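You operate a simulated robot arm through the tools that you are given. There is no shell and no other tool. Be economical: measure what you need, move in short steps, check, and stop when the job is done.

You run a simulated robot arm. Do the job below in one go: nothing can be reset, and whatever is moved stays where it is left.

JOB
Take the beech blank on the set-up end of the beech bench top and put it away on the bench top on the wall side.
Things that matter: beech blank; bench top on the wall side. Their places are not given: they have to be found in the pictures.

It is judged by the outcome, as a careful person would: the job done as asked, and still so three seconds after it is handed in. It fails if anything else is knocked over, pushed out of place, dropped, spilled or broken.

ROBOT AND FRAMES
A 7-joint arm with a two-finger parallel gripper, fixed in place. Base frame: the origin is at the foot of the arm, x ahead of it, y to its left, z up; the work surface is at about z = 79. Lengths are in cm, angles in degrees, forces in N, time in s.
With the tool pointing down near the work surface it reaches from about 22 to 68 cm from the base axis. Its first joint turns from -66.0 to 66.0 degrees. Payload 2.4 kg.
The tool frame sits at the grasp point between the pads (the TCP): z along the fingers, y along the line on which they close. The tips reach 3 cm beyond it. The gripper opens to 9.4 cm. The fingers are 2.8 cm wide and 1 cm thick; the gripper's body (5 by 9.6 cm) begins 5.5 cm behind the TCP.
Orientation is that of the tool frame in the base frame, as [roll, pitch, yaw] about the fixed x, y, z axes, in that order (R = Rz(yaw) Ry(pitch) Rx(roll)). With the fingers straight down and closing along the base's y, the tool's x points along the base's -x, its y along +y and its z along -z.

CONTROLS
- The arm moves only by the tool jog_arm. Its argument "motion" is a list of rows, each an object (a shift or turn left out is 0, a gripper value left out holds the last) with "translation": the shift along the base's x, y, z in cm, a list of three; "spin": the turn about the base's z in degrees. In form: [{"translation": [tx, ty, tz], "spin": spin}, ...]. A call has 1 to 10 rows; each row is the pose to reach, as a shift and turn from the pose commanded when the call began. "claw" is the finger opening in cm, from 0 to 9.4, set as the call begins (left out, the last holds). A row lasts 0.2 s, in which the tool goes at most 5 cm and 8.6 degrees; a call with a longer step from one row to the next is refused whole, and so is a gripper value outside its range. Where a pose cannot be reached the arm comes as near as it can. A force on the tool above 40 N (or 10 N above the force at the start of the call, whichever is more), or a blocked arm, ends the call early, and 0.2 s more pass. Each finger travels about 15.3 cm/s and halts on what it meets, pressing with about 40 N; the grip force reading is that of the motor and also rises with nothing between the fingers. The clock runs only during rows and for 0.2 s after the last one: add rows that repeat a pose to give the fingers time. The reply holds the time, the measured pose of the TCP, the force on the tool along the base axes, the opening and the grip force, in the units named above and with some noise.
- Cameras (640 x 400 px; columns grow to the right, rows downward): "scene" is fixed at [4.67, 49.43, 142.82]; the picture's right is [-0.57, -0.82, 0.00], its down [-0.59, 0.42, -0.69] and it looks along [0.56, -0.39, -0.73] (base axes); focal length 340 px, centre (320, 200). "wrist" rides on the gripper at [-3.7, 0, -5.8] in the tool frame; the picture's right is [0.00, -1.00, 0.00], its down [0.97, 0.00, -0.24] and it looks along [0.24, 0.00, 0.97] (tool axes); focal length 218 px, centre (320, 200).
- capture(camera): a new picture of that camera. The clock stands still meanwhile.
- probe_pixels(camera, pixels): for up to 12 pixels [column, row] of the newest picture of that camera ("zoom" is the newest enlarged one), the place [x, y, z] in the base frame of the surface seen there, good to about 0.2 cm. The clock stands still meanwhile.
- enlarge(camera, box): a new picture of the part [left, top, right, bottom] of that camera's present view, enlarged. The clock stands still meanwhile.
- hand_in(): hands the job in; it is judged then, once.

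Keep the steps short. Do not move on a guess: measure, check each grasp and each placing, and mend mistakes. In all there are 60 turns and 20 pictures (those below and enlarged ones count). Leave the gripper open and the arm clear of the work at the hand-in unless told otherwise, and finish with a single line.

The tools are called as name(argument=value, ...) on one line, values as JSON. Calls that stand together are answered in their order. jog_arm: Moves the arm, as the interface text tells. Its arguments: {"type":"object","properties":{"motion":{"type":"array","items":{"type":"object","properties":{"translation":{"type":"array","items":{"type":"number"}},"spin":{"type":"number"}}}},"claw":{"type":"number"}},"required":["motion"]} The other tools are called the same way: capture (camera) takes a picture; probe_pixels (camera, pixels) gives the place of the surface under pixels of a picture; enlarge (camera, box) takes an enlarged picture of a part of a camera's view; hand_in () hands the job in.

At the start:

```text
time_s: 0.0
tool_pos: [31.77, 1.54, 107.64]
tcp_rot: [180.0, 0.0, -180.0]
force: [0.2, -0.5, -0.7]
width: 9.4
grasp_force: 0.0
```

scene: 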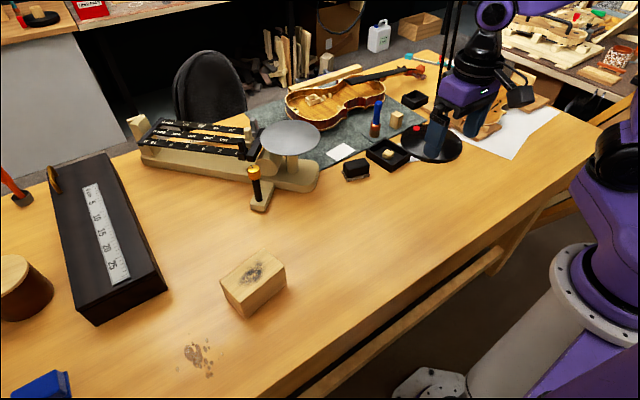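
wrist: 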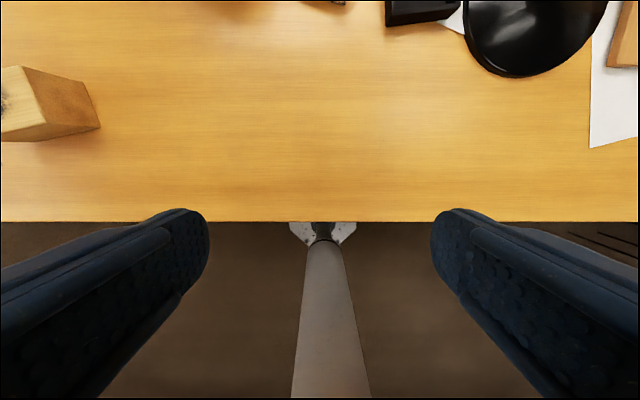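

I see a light wooden block at about (252,283) in the scene view. I'll measure it and the bench around it, and take a closer look.

probe_pixels(camera="scene", pixels=[[252, 268], [220, 283], [265, 252], [287, 270], [240, 318], [200, 355], [180, 220], [390, 270], [590, 140], [60, 40], [30, 100], [600, 40]])

enlarge(camera="scene", box=[0, 0, 320, 200])

enlarge(camera="scene", box=[0, 200, 320, 400])

enlarge(camera="scene", box=[320, 0, 640, 200])

```text
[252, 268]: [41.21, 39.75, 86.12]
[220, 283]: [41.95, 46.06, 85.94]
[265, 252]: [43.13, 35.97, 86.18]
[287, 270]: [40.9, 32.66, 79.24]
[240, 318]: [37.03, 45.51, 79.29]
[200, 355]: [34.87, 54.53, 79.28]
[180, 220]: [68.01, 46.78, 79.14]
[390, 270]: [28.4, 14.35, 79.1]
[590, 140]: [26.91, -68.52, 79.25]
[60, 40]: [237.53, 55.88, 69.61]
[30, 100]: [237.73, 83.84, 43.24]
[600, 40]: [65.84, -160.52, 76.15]
```

```text
2.00 times, centred on (160, 100) of scene
```

zoom: 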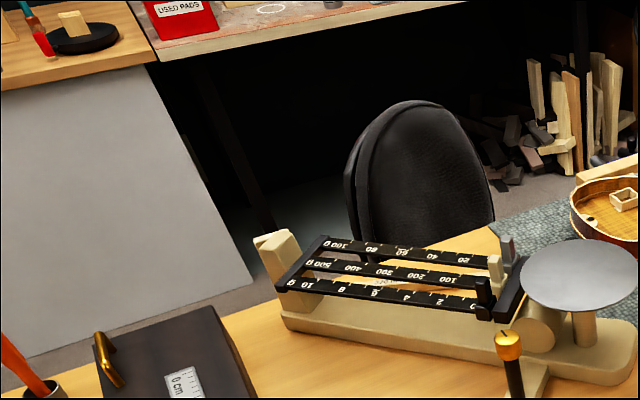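

```text
2.00 times, centred on (160, 300) of scene
```

zoom: 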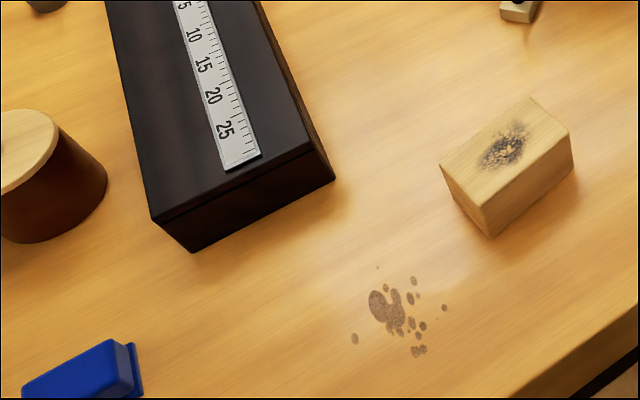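

```text
2.00 times, centred on (480, 100) of scene
```

zoom: 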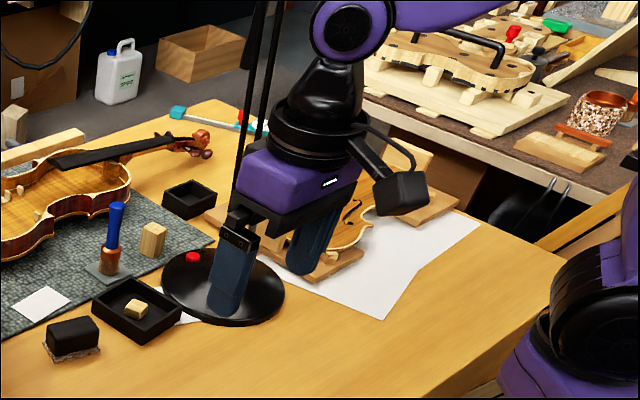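

The blank is about 7 cm tall with its top at z≈86. I still need to find the wall side, so I'll measure the bench edges and the big objects.

capture(camera="scene")

probe_pixels(camera="scene", pixels=[[50, 168], [105, 153], [167, 290], [96, 325], [15, 265], [40, 380], [133, 150], [110, 157], [430, 55], [550, 103], [250, 380], [260, 195]])

probe_pixels(camera="scene", pixels=[[290, 140], [318, 185], [150, 155], [356, 172], [388, 155], [430, 145], [300, 60], [300, 10], [60, 5], [5, 195], [20, 230], [385, 35]])

```text
14 pictures are left
```

scene: 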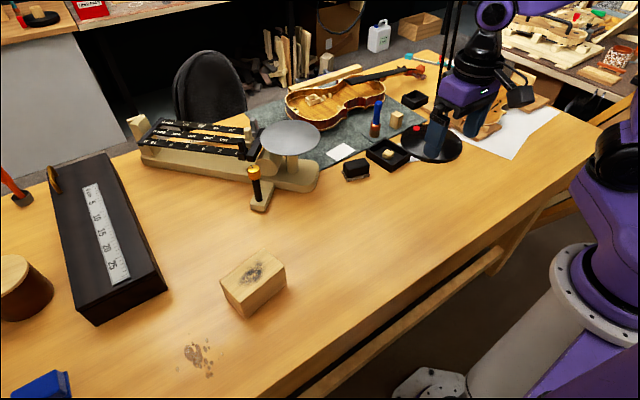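

```text
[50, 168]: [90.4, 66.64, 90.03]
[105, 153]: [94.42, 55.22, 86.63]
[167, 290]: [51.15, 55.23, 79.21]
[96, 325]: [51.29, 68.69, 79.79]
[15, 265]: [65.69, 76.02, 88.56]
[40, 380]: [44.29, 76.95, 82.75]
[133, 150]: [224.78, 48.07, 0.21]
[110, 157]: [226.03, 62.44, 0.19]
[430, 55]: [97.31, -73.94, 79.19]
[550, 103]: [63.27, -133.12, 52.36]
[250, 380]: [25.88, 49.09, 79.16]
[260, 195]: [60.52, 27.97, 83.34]
```

```text
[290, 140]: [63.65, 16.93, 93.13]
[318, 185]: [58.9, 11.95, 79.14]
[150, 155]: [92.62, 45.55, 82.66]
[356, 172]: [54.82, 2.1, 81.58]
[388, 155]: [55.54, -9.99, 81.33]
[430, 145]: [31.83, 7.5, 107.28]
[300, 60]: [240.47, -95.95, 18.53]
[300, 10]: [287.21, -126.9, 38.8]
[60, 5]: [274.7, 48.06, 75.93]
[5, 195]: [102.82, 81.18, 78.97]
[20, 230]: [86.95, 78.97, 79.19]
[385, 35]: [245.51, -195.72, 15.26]
```

The wall side still isn't clear. There are thin black poles near (450,30) behind the arm, so I'll measure those and the parts to the right before I move.

probe_pixels(camera="scene", pixels=[[447, 70], [455, 30], [461, 5], [444, 90], [445, 110], [405, 140], [458, 155], [490, 120], [520, 95], [535, 100], [560, 112], [508, 157]])

enlarge(camera="scene", box=[400, 0, 560, 100])

```text
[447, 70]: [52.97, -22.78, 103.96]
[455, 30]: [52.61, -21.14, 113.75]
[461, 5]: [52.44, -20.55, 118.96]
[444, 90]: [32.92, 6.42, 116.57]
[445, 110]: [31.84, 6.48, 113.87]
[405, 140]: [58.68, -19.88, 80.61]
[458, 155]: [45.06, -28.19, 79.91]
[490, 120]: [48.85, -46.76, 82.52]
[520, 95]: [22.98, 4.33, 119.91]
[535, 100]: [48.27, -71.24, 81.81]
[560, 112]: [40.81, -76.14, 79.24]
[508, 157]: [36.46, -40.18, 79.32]
```

```text
4.00 times, centred on (480, 50) of scene
```

zoom: 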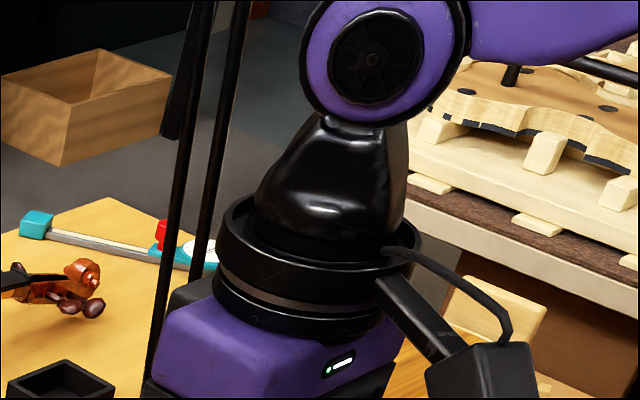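

A lamp stem stands at about (53,-21), so I'll keep away from it. I'll move the arm left at height, well clear of everything (balance top about z 93), to get a wrist view and open up the scene view on the right.

jog_arm(motion=[{"translation": [0, 5, 1]}, {"translation": [0, 10, 2]}, {"translation": [0, 15, 3]}, {"translation": [0, 20, 4]}, {"translation": [0, 25, 4]}, {"translation": [0, 30, 4]}, {"translation": [0, 34, 4]}, {"translation": [0, 34, 4]}])

capture(camera="wrist")

capture(camera="scene")

```text
refused: row 1 steps farther than a row can; nothing moved
```

```text
12 pictures are left
```

wrist: 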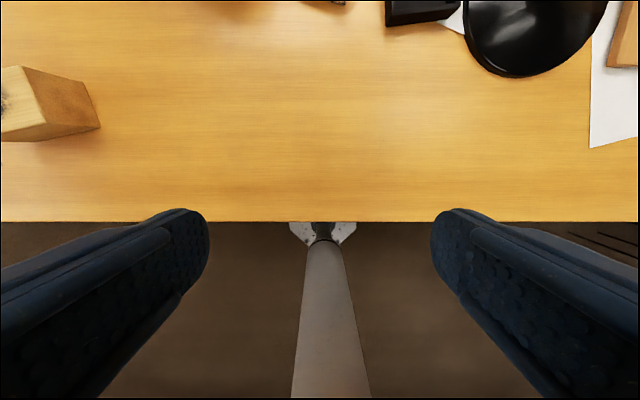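

```text
11 pictures are left
```

scene: 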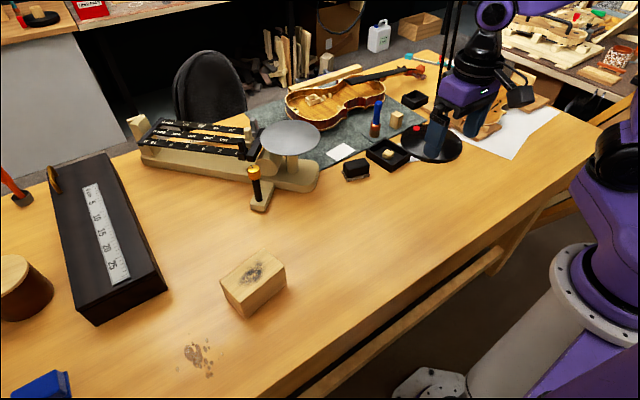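

The row was refused because the combined step was too long. I'll use 4.5 cm steps, and take pictures only after the move succeeds.

jog_arm(motion=[{"translation": [0, 4.5, 0.5]}, {"translation": [0, 9, 1]}, {"translation": [0, 13.5, 1.5]}, {"translation": [0, 18, 2]}, {"translation": [0, 22.5, 2]}, {"translation": [0, 27, 2]}, {"translation": [0, 31, 2]}, {"translation": [0, 31, 2]}])

```text
time_s: 1.8
tool_pos: [31.53, 32.55, 109.79]
tcp_rot: [-179.8, 0.1, 180.0]
force: [0.0, -0.5, -0.2]
width: 9.39
grasp_force: 0.0
```

The move went through. Now I'll take both pictures.

capture(camera="wrist")

capture(camera="scene")

```text
10 pictures are left
```

wrist: 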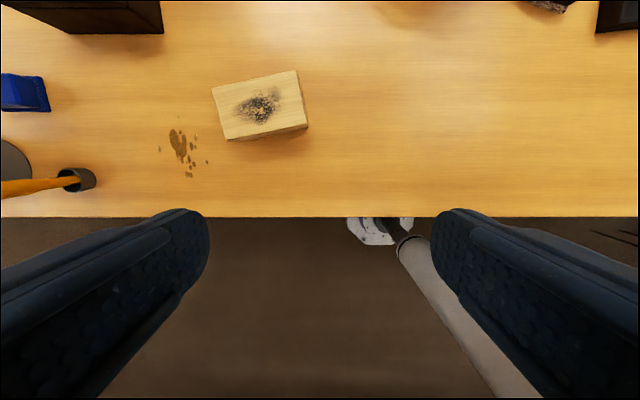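

```text
9 pictures are left
```

scene: 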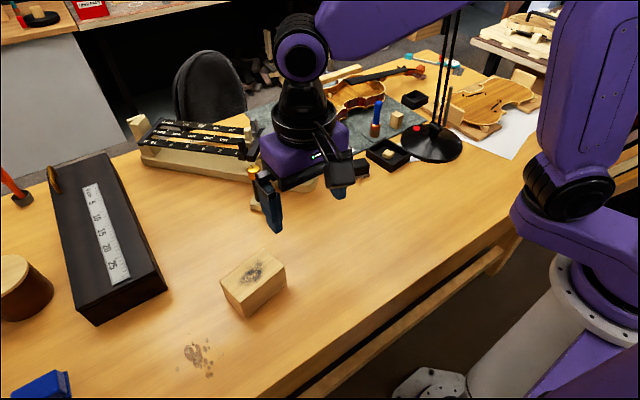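

Now the right side of the bench is visible. There's a second, smaller light block at (397,118) on the mat and boards at (490,100). I'll enlarge that area and probe it to settle which blank is meant and where the wall side is.

enlarge(camera="scene", box=[340, 40, 564, 180])

probe_pixels(camera="scene", pixels=[[397, 112], [388, 120], [404, 124], [490, 102], [522, 75], [475, 135], [508, 157], [560, 112], [446, 52], [330, 152], [385, 105], [500, 60]])

probe_pixels(camera="wrist", pixels=[[212, 88], [297, 70], [308, 128], [228, 140], [180, 145], [75, 180], [20, 95], [300, 215], [40, 190], [10, 160], [560, 5], [440, 100]])

```text
2.86 times, centred on (452, 110) of scene
```

zoom: 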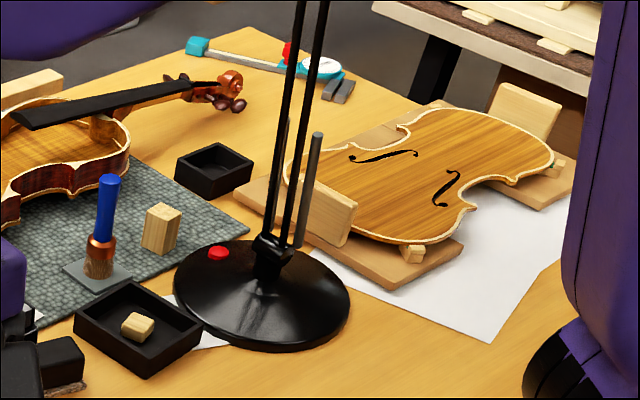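

```text
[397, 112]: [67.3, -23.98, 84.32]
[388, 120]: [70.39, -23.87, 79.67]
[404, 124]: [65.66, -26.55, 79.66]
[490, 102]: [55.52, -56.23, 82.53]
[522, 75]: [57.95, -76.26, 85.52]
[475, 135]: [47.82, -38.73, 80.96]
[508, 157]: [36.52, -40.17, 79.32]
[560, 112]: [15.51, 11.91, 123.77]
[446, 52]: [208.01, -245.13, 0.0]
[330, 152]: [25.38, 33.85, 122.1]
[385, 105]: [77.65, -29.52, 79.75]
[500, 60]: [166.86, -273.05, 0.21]
```

```text
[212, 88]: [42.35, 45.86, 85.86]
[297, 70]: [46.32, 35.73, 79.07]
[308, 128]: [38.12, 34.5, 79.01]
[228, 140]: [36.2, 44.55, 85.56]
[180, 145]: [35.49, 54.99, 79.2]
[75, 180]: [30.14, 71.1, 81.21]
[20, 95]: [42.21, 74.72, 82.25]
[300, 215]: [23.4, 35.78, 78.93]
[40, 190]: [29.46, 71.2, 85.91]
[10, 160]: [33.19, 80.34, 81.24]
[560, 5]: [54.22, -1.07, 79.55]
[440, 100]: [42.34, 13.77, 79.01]
```

The small block, at r≈72, is out of reach, so the block with the dark smudge is the blank. Next I'll use the current wrist view to see what lies behind the robot and at the sides, for signs of a wall.

probe_pixels(camera="wrist", pixels=[[250, 395], [250, 300], [170, 390], [600, 240], [635, 235], [5, 225], [20, 230], [550, 220], [420, 395], [340, 395], [200, 230], [230, 350]])

probe_pixels(camera="scene", pixels=[[345, 385], [520, 290], [5, 5], [180, 5], [270, 5], [420, 8], [490, 5], [635, 200], [500, 380], [350, 8], [545, 12], [470, 60]])

```text
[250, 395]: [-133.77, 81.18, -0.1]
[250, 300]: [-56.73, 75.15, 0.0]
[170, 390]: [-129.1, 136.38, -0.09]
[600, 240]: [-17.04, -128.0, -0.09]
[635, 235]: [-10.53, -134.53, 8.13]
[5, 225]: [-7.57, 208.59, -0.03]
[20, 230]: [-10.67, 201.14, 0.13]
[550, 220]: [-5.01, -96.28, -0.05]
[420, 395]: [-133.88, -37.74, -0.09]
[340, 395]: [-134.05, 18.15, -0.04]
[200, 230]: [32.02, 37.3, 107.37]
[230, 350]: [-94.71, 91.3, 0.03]
```

```text
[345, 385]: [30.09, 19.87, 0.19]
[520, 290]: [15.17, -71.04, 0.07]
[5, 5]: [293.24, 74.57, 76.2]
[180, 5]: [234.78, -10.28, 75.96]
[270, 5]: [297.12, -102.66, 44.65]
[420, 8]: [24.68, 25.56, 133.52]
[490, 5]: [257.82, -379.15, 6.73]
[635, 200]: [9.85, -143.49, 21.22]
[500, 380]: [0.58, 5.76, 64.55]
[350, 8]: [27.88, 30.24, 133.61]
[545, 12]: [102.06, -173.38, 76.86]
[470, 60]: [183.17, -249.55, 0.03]
```

All of that is floor: out to x=-134, and to y=+208 and beyond at the sides. The only upright backdrop so far is at x≈290–300. To be sure, I'll look toward +y by spinning the tool, closing the fingers so they don't block the corners of the picture.

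jog_arm(motion=[{"spin": -8.5}, {"spin": -17}, {"spin": -25.5}, {"spin": -34}, {"spin": -42.5}, {"spin": -51}, {"spin": -59.5}, {"spin": -68}, {"spin": -76.5}, {"spin": -76.5}], claw=0)

capture(camera="wrist")

```text
time_s: 4.0
tool_pos: [31.67, 32.51, 109.7]
tcp_rot: [-179.8, 0.1, 103.3]
force: [0.2, 0.7, 0.5]
width: 0.0
grasp_force: 32.9
```

```text
7 pictures are left
```

wrist: 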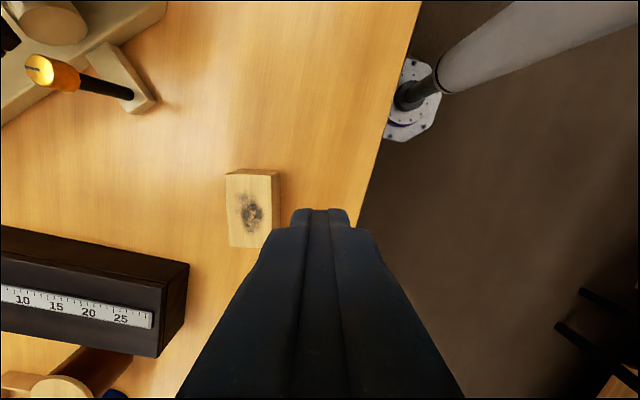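

There's another piece of furniture at the lower right of this view, around (600,340). I'll measure it.

probe_pixels(camera="wrist", pixels=[[615, 388], [635, 365], [600, 345], [560, 330], [600, 295], [635, 310], [560, 390], [500, 390], [610, 370], [635, 250], [630, 395], [5, 395]])

enlarge(camera="wrist", box=[480, 280, 640, 400])

```text
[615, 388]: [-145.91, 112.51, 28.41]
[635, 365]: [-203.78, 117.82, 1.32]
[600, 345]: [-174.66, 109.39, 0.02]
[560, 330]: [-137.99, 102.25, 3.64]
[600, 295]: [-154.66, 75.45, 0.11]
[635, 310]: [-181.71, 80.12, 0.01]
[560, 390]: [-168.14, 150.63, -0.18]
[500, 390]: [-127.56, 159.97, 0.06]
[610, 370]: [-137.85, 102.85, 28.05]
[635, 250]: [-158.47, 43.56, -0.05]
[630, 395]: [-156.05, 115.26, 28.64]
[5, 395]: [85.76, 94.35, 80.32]
```

```text
3.33 times, centred on (560, 340) of wrist
```

zoom: 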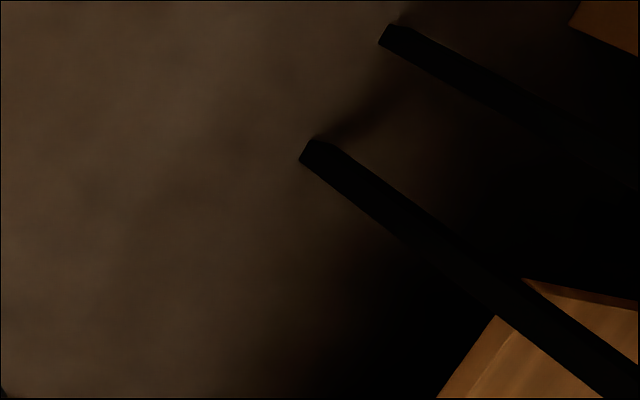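

There's no near wall that way, only another bench well behind the robot. I'll go back to the safe starting position while turning the tool the other way, to look toward -y past the lamp.

jog_arm(motion=[{"translation": [0, -3, 0], "spin": 8.5}, {"translation": [0, -6, 0], "spin": 17}, {"translation": [0, -9, 0], "spin": 25.5}, {"translation": [0, -12, 0], "spin": 34}, {"translation": [0, -15, 0], "spin": 42.5}, {"translation": [0, -18, 0], "spin": 51}, {"translation": [0, -21, 0], "spin": 59.5}, {"translation": [0, -24, 0], "spin": 68}, {"translation": [0, -27, 0], "spin": 76.5}, {"translation": [0, -31, 0], "spin": 85}])

jog_arm(motion=[{"spin": 8.5}, {"spin": 17}, {"spin": 25.5}, {"spin": 34}, {"spin": 42.5}, {"spin": 51}, {"spin": 59.5}, {"spin": 68}, {"spin": 68}])

capture(camera="wrist")

```text
time_s: 6.2
tool_pos: [31.55, 1.58, 109.61]
tcp_rot: [-179.9, 0.1, -171.3]
force: [0.3, 0.6, -0.7]
width: 0.0
grasp_force: 32.9
```

```text
time_s: 8.2
tool_pos: [31.73, 1.64, 109.62]
tcp_rot: [-179.9, 0.1, -103.3]
force: [0.1, 0.0, 0.0]
width: 0.0
grasp_force: 33.4
```

```text
5 pictures are left
```

wrist: 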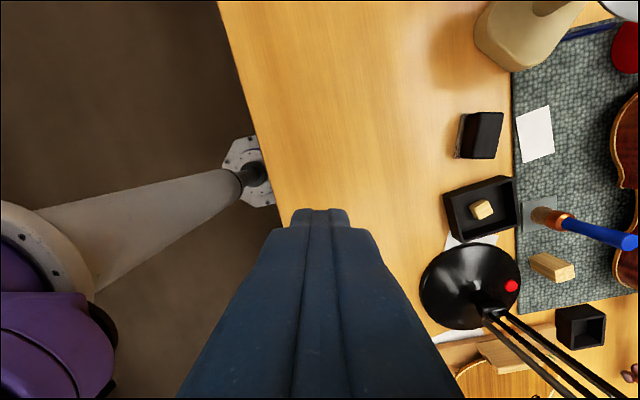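

The view toward -y shows the tools and the lamp but no wall. I'll enlarge the far right of the scene view and probe the distances there.

enlarge(camera="scene", box=[480, 0, 640, 100])

probe_pixels(camera="zoom", pixels=[[635, 5], [600, 5], [560, 5], [520, 5], [480, 5], [400, 5], [635, 60], [600, 100], [635, 150], [635, 250], [250, 5], [300, 50]])

```text
4.00 times, centred on (560, 50) of scene
```

zoom: 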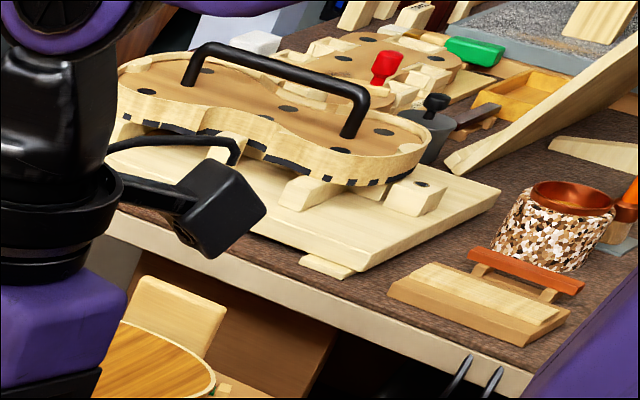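

```text
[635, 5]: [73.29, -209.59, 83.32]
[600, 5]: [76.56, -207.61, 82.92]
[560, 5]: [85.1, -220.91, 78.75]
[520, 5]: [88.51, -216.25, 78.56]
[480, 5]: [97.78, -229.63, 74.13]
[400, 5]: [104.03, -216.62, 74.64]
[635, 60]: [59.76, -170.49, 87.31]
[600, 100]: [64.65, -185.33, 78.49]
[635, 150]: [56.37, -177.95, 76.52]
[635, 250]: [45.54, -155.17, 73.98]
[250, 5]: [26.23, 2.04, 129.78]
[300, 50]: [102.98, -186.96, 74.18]
```

Here's how I read the layout:
- **Blank:** centre about (40.2, 40.2), top at z≈86.1. It is about 6.3 cm wide along the direction (0.98, 0.2), and its long side runs mostly along y.
- **Obstacles:** nothing stands between the arm and the blank at this height.

I'll go above the blank with the fingers open and turned to close across its narrow side (yaw ≈ -78).

jog_arm(motion=[{"translation": [0.9, 3.9, 0], "spin": 2.5}, {"translation": [1.8, 7.8, 0], "spin": 5}, {"translation": [2.7, 11.7, 0], "spin": 7.5}, {"translation": [3.6, 15.6, 0], "spin": 10}, {"translation": [4.5, 19.5, 0], "spin": 12.5}, {"translation": [5.4, 23.4, -1], "spin": 15}, {"translation": [6.3, 27.3, -2.5], "spin": 17.5}, {"translation": [7.2, 31.2, -4], "spin": 20}, {"translation": [8.0, 35.1, -6], "spin": 22.5}, {"translation": [8.6, 38.7, -8], "spin": 25}], claw=9.4)

capture(camera="wrist")

```text
time_s: 10.4
tool_pos: [40.31, 40.52, 101.63]
tcp_rot: [-179.8, 0.0, -78.4]
force: [0.6, 0.0, 0.3]
width: 9.39
grasp_force: 0.1
```

```text
3 pictures are left
```

wrist: 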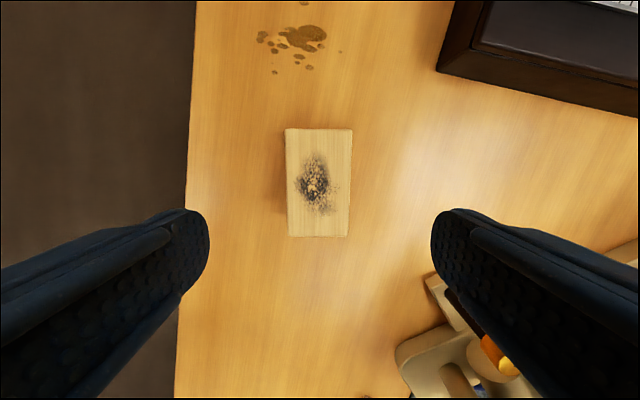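

The block looks square to the fingers and centred. I'll check its top corners.

probe_pixels(camera="wrist", pixels=[[287, 131], [350, 131], [347, 235], [291, 234], [319, 183], [440, 75], [195, 100]])

```text
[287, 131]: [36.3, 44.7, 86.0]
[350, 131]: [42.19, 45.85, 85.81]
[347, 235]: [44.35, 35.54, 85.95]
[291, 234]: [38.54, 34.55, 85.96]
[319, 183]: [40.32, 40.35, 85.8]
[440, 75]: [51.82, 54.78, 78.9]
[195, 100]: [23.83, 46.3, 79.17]
```

The centre is (40.35, 40.15) and the width is about 6 cm. I'll descend straight to TCP z≈83.3, which puts the tips at 80.3.

jog_arm(motion=[{"translation": [0, -0.3, -4]}, {"translation": [0, -0.3, -8]}, {"translation": [0, -0.3, -12]}, {"translation": [0, -0.3, -15]}, {"translation": [0, -0.3, -17]}, {"translation": [0, -0.3, -18.3]}, {"translation": [0, -0.3, -18.3]}])

```text
time_s: 12.0
tool_pos: [40.3, 40.15, 83.38]
tcp_rot: [-179.9, 0.1, -78.4]
force: [-0.2, -0.1, 0.2]
width: 9.4
grasp_force: 0.2
```

I'm at grasp height with no contact. I'll close the fingers with time to settle.

jog_arm(motion=[{"translation": [0, 0, 0]}, {"translation": [0, 0, 0]}, {"translation": [0, 0, 0]}], claw=4.5)

```text
time_s: 12.8
tool_pos: [40.18, 40.09, 83.32]
tcp_rot: [-180.0, 0.2, -78.5]
force: [-0.8, -0.2, 0.3]
width: 6.91
grasp_force: 39.9
```

The fingers stopped at 6.9 cm on the block with 40 N. I'll lift a little to test the grip.

jog_arm(motion=[{"translation": [0, 0, 1]}, {"translation": [0, 0, 3]}, {"translation": [0, 0, 6]}, {"translation": [0, 0, 10]}, {"translation": [0, 0, 14]}, {"translation": [0, 0, 14]}])

```text
time_s: 14.2
tool_pos: [40.33, 39.99, 97.14]
tcp_rot: [-179.9, -0.1, -78.5]
force: [0.2, 0.3, -2.9]
width: 6.92
grasp_force: 40.2
```

The load reads about 3 N, so the block is held. I'll carry it along the clear near strip of the bench, toward x≈32, well away from the lamp stem at (53,-21), and stop halfway to check.

jog_arm(motion=[{"translation": [-1.5, -3.5, 0]}, {"translation": [-3, -7, 0]}, {"translation": [-4.5, -10.5, 0], "spin": -2}, {"translation": [-6, -14, 0], "spin": -4}, {"translation": [-7, -18, 0], "spin": -6}, {"translation": [-8, -22, 0], "spin": -8}, {"translation": [-8.3, -26, 0], "spin": -10}, {"translation": [-8.3, -30, 0], "spin": -12}, {"translation": [-8.3, -34, 0], "spin": -12}, {"translation": [-8.3, -38, 0], "spin": -12}])

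```text
time_s: 16.4
tool_pos: [31.9, 2.06, 97.51]
tcp_rot: [180.0, 0.1, -90.6]
force: [-0.1, -0.1, -3.8]
width: 6.9
grasp_force: 39.9
```

It's carrying steadily at (32, 2). The target (32,-28) projects to about (497,183) in the scene view. That is bare bench beyond the lamp line, clear of the lamp foot (x>43) and of the paper corner at (36.5,-40). I'll continue there.

jog_arm(motion=[{"translation": [0, -4, 0]}, {"translation": [0, -8, -1]}, {"translation": [0, -12, -2]}, {"translation": [0, -16, -3]}, {"translation": [0, -20, -4]}, {"translation": [0, -24, -4]}, {"translation": [0, -28, -4]}, {"translation": [0, -30.5, -4]}, {"translation": [0, -30.5, -4]}])

capture(camera="scene")

```text
time_s: 18.4
tool_pos: [32.2, -28.72, 93.05]
tcp_rot: [-179.9, 0.0, -90.4]
force: [-0.3, 1.4, -3.4]
width: 6.91
grasp_force: 40.1
```

```text
2 pictures are left
```

scene: 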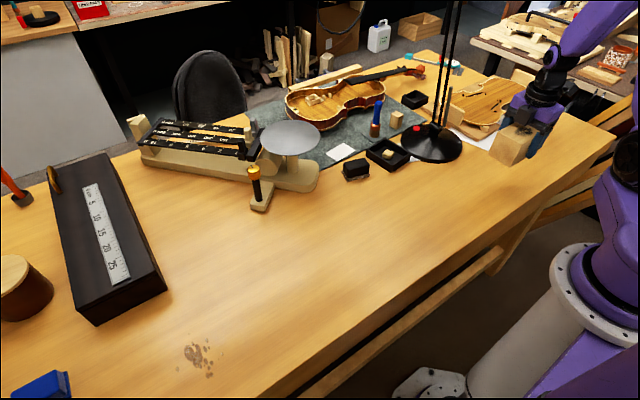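

The block is clear of everything. There are wooden slats at (560-605,190) beyond the bench, which I'll measure in case they are another bench surface.

probe_pixels(camera="scene", pixels=[[575, 185], [595, 175], [570, 205], [560, 230], [605, 160], [610, 140], [628, 125], [550, 175], [500, 185], [490, 200], [530, 185], [590, 195]])

```text
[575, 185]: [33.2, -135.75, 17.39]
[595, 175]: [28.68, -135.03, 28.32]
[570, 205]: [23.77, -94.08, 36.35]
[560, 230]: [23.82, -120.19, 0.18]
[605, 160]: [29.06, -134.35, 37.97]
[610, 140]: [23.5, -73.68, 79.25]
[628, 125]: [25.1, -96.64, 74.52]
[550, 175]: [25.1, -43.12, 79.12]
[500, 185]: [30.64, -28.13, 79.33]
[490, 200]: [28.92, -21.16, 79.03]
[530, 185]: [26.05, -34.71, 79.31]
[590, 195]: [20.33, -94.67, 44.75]
```

Those are bench legs, lower down and out of reach. The target spot is bare bench at z≈79.2. I'll lower 9.6 cm to the height at which the block was picked up.

jog_arm(motion=[{"translation": [0, 0, -3]}, {"translation": [0, 0, -6]}, {"translation": [0, 0, -8]}, {"translation": [0, 0, -9]}, {"translation": [0, 0, -9.5]}, {"translation": [0, 0, -9.6]}, {"translation": [0, 0, -9.6]}])

```text
time_s: 20.0
tool_pos: [31.99, -28.56, 83.82]
tcp_rot: [-179.9, 0.1, -90.5]
force: [-1.4, -0.4, -3.5]
width: 6.9
grasp_force: 40.3
```

The force still shows the full weight, so the block hasn't touched down. I'll lower in tiny steps.

jog_arm(motion=[{"translation": [0, 0, -0.2]}, {"translation": [0, 0, -0.4]}, {"translation": [0, 0, -0.4]}])

```text
time_s: 20.8
tool_pos: [32.06, -28.42, 83.4]
tcp_rot: [-180.0, 0.1, -90.4]
force: [-4.4, 2.7, 18.0]
width: 6.91
grasp_force: 39.9
```

The upward force of 18 N means the block is on the bench. I'll open the fingers gently.

jog_arm(motion=[{"translation": [0, 0, 0.1]}, {"translation": [0, 0, 0.1]}, {"translation": [0, 0, 0.1]}], claw=9.4)

jog_arm(motion=[{"translation": [0, 0, 2]}, {"translation": [0, 0, 6]}, {"translation": [0, 0, 10]}, {"translation": [0, 0, 14]}, {"translation": [0, 0, 18]}, {"translation": [0, 4, 21]}, {"translation": [0, 8.5, 22]}, {"translation": [0, 13, 22]}, {"translation": [0, 17.5, 22]}, {"translation": [0, 22, 22]}])

jog_arm(motion=[{"translation": [0, 4.5, 0]}, {"translation": [0, 9, 0]}, {"translation": [0, 13.5, 0]}, {"translation": [0, 18, 0]}, {"translation": [0, 22, 0]}, {"translation": [0, 22, 0]}])

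capture(camera="scene")

```text
time_s: 21.6
tool_pos: [32.05, -28.51, 83.38]
tcp_rot: [180.0, 0.1, -90.5]
force: [0.2, 0.1, -0.4]
width: 9.37
grasp_force: 0.0
```

```text
time_s: 23.8
tool_pos: [32.13, -6.57, 105.56]
tcp_rot: [-180.0, 0.1, -90.5]
force: [-0.8, 0.0, -0.8]
width: 9.39
grasp_force: 0.1
```

```text
time_s: 25.2
tool_pos: [32.18, 15.57, 105.63]
tcp_rot: [180.0, 0.1, -90.5]
force: [-0.9, -0.4, -0.2]
width: 9.41
grasp_force: 0.1
```

```text
1 pictures are left
```

scene: 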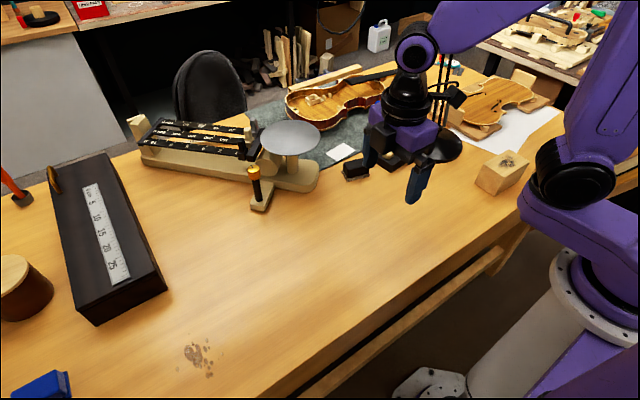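

The blank stands upright and flat at about (500,172), on bare bench. The lamp, paper and trays haven't moved, the gripper is open and the arm is clear. I'm handing in.

hand_in()

```text
The job is handed in.
```

The beech blank now stands upright on bare bench top at about (32, -28.5), with nothing else disturbed; no picture showed which side is the wall side, so taking it as the end past the lamp (-y) was my best guess.
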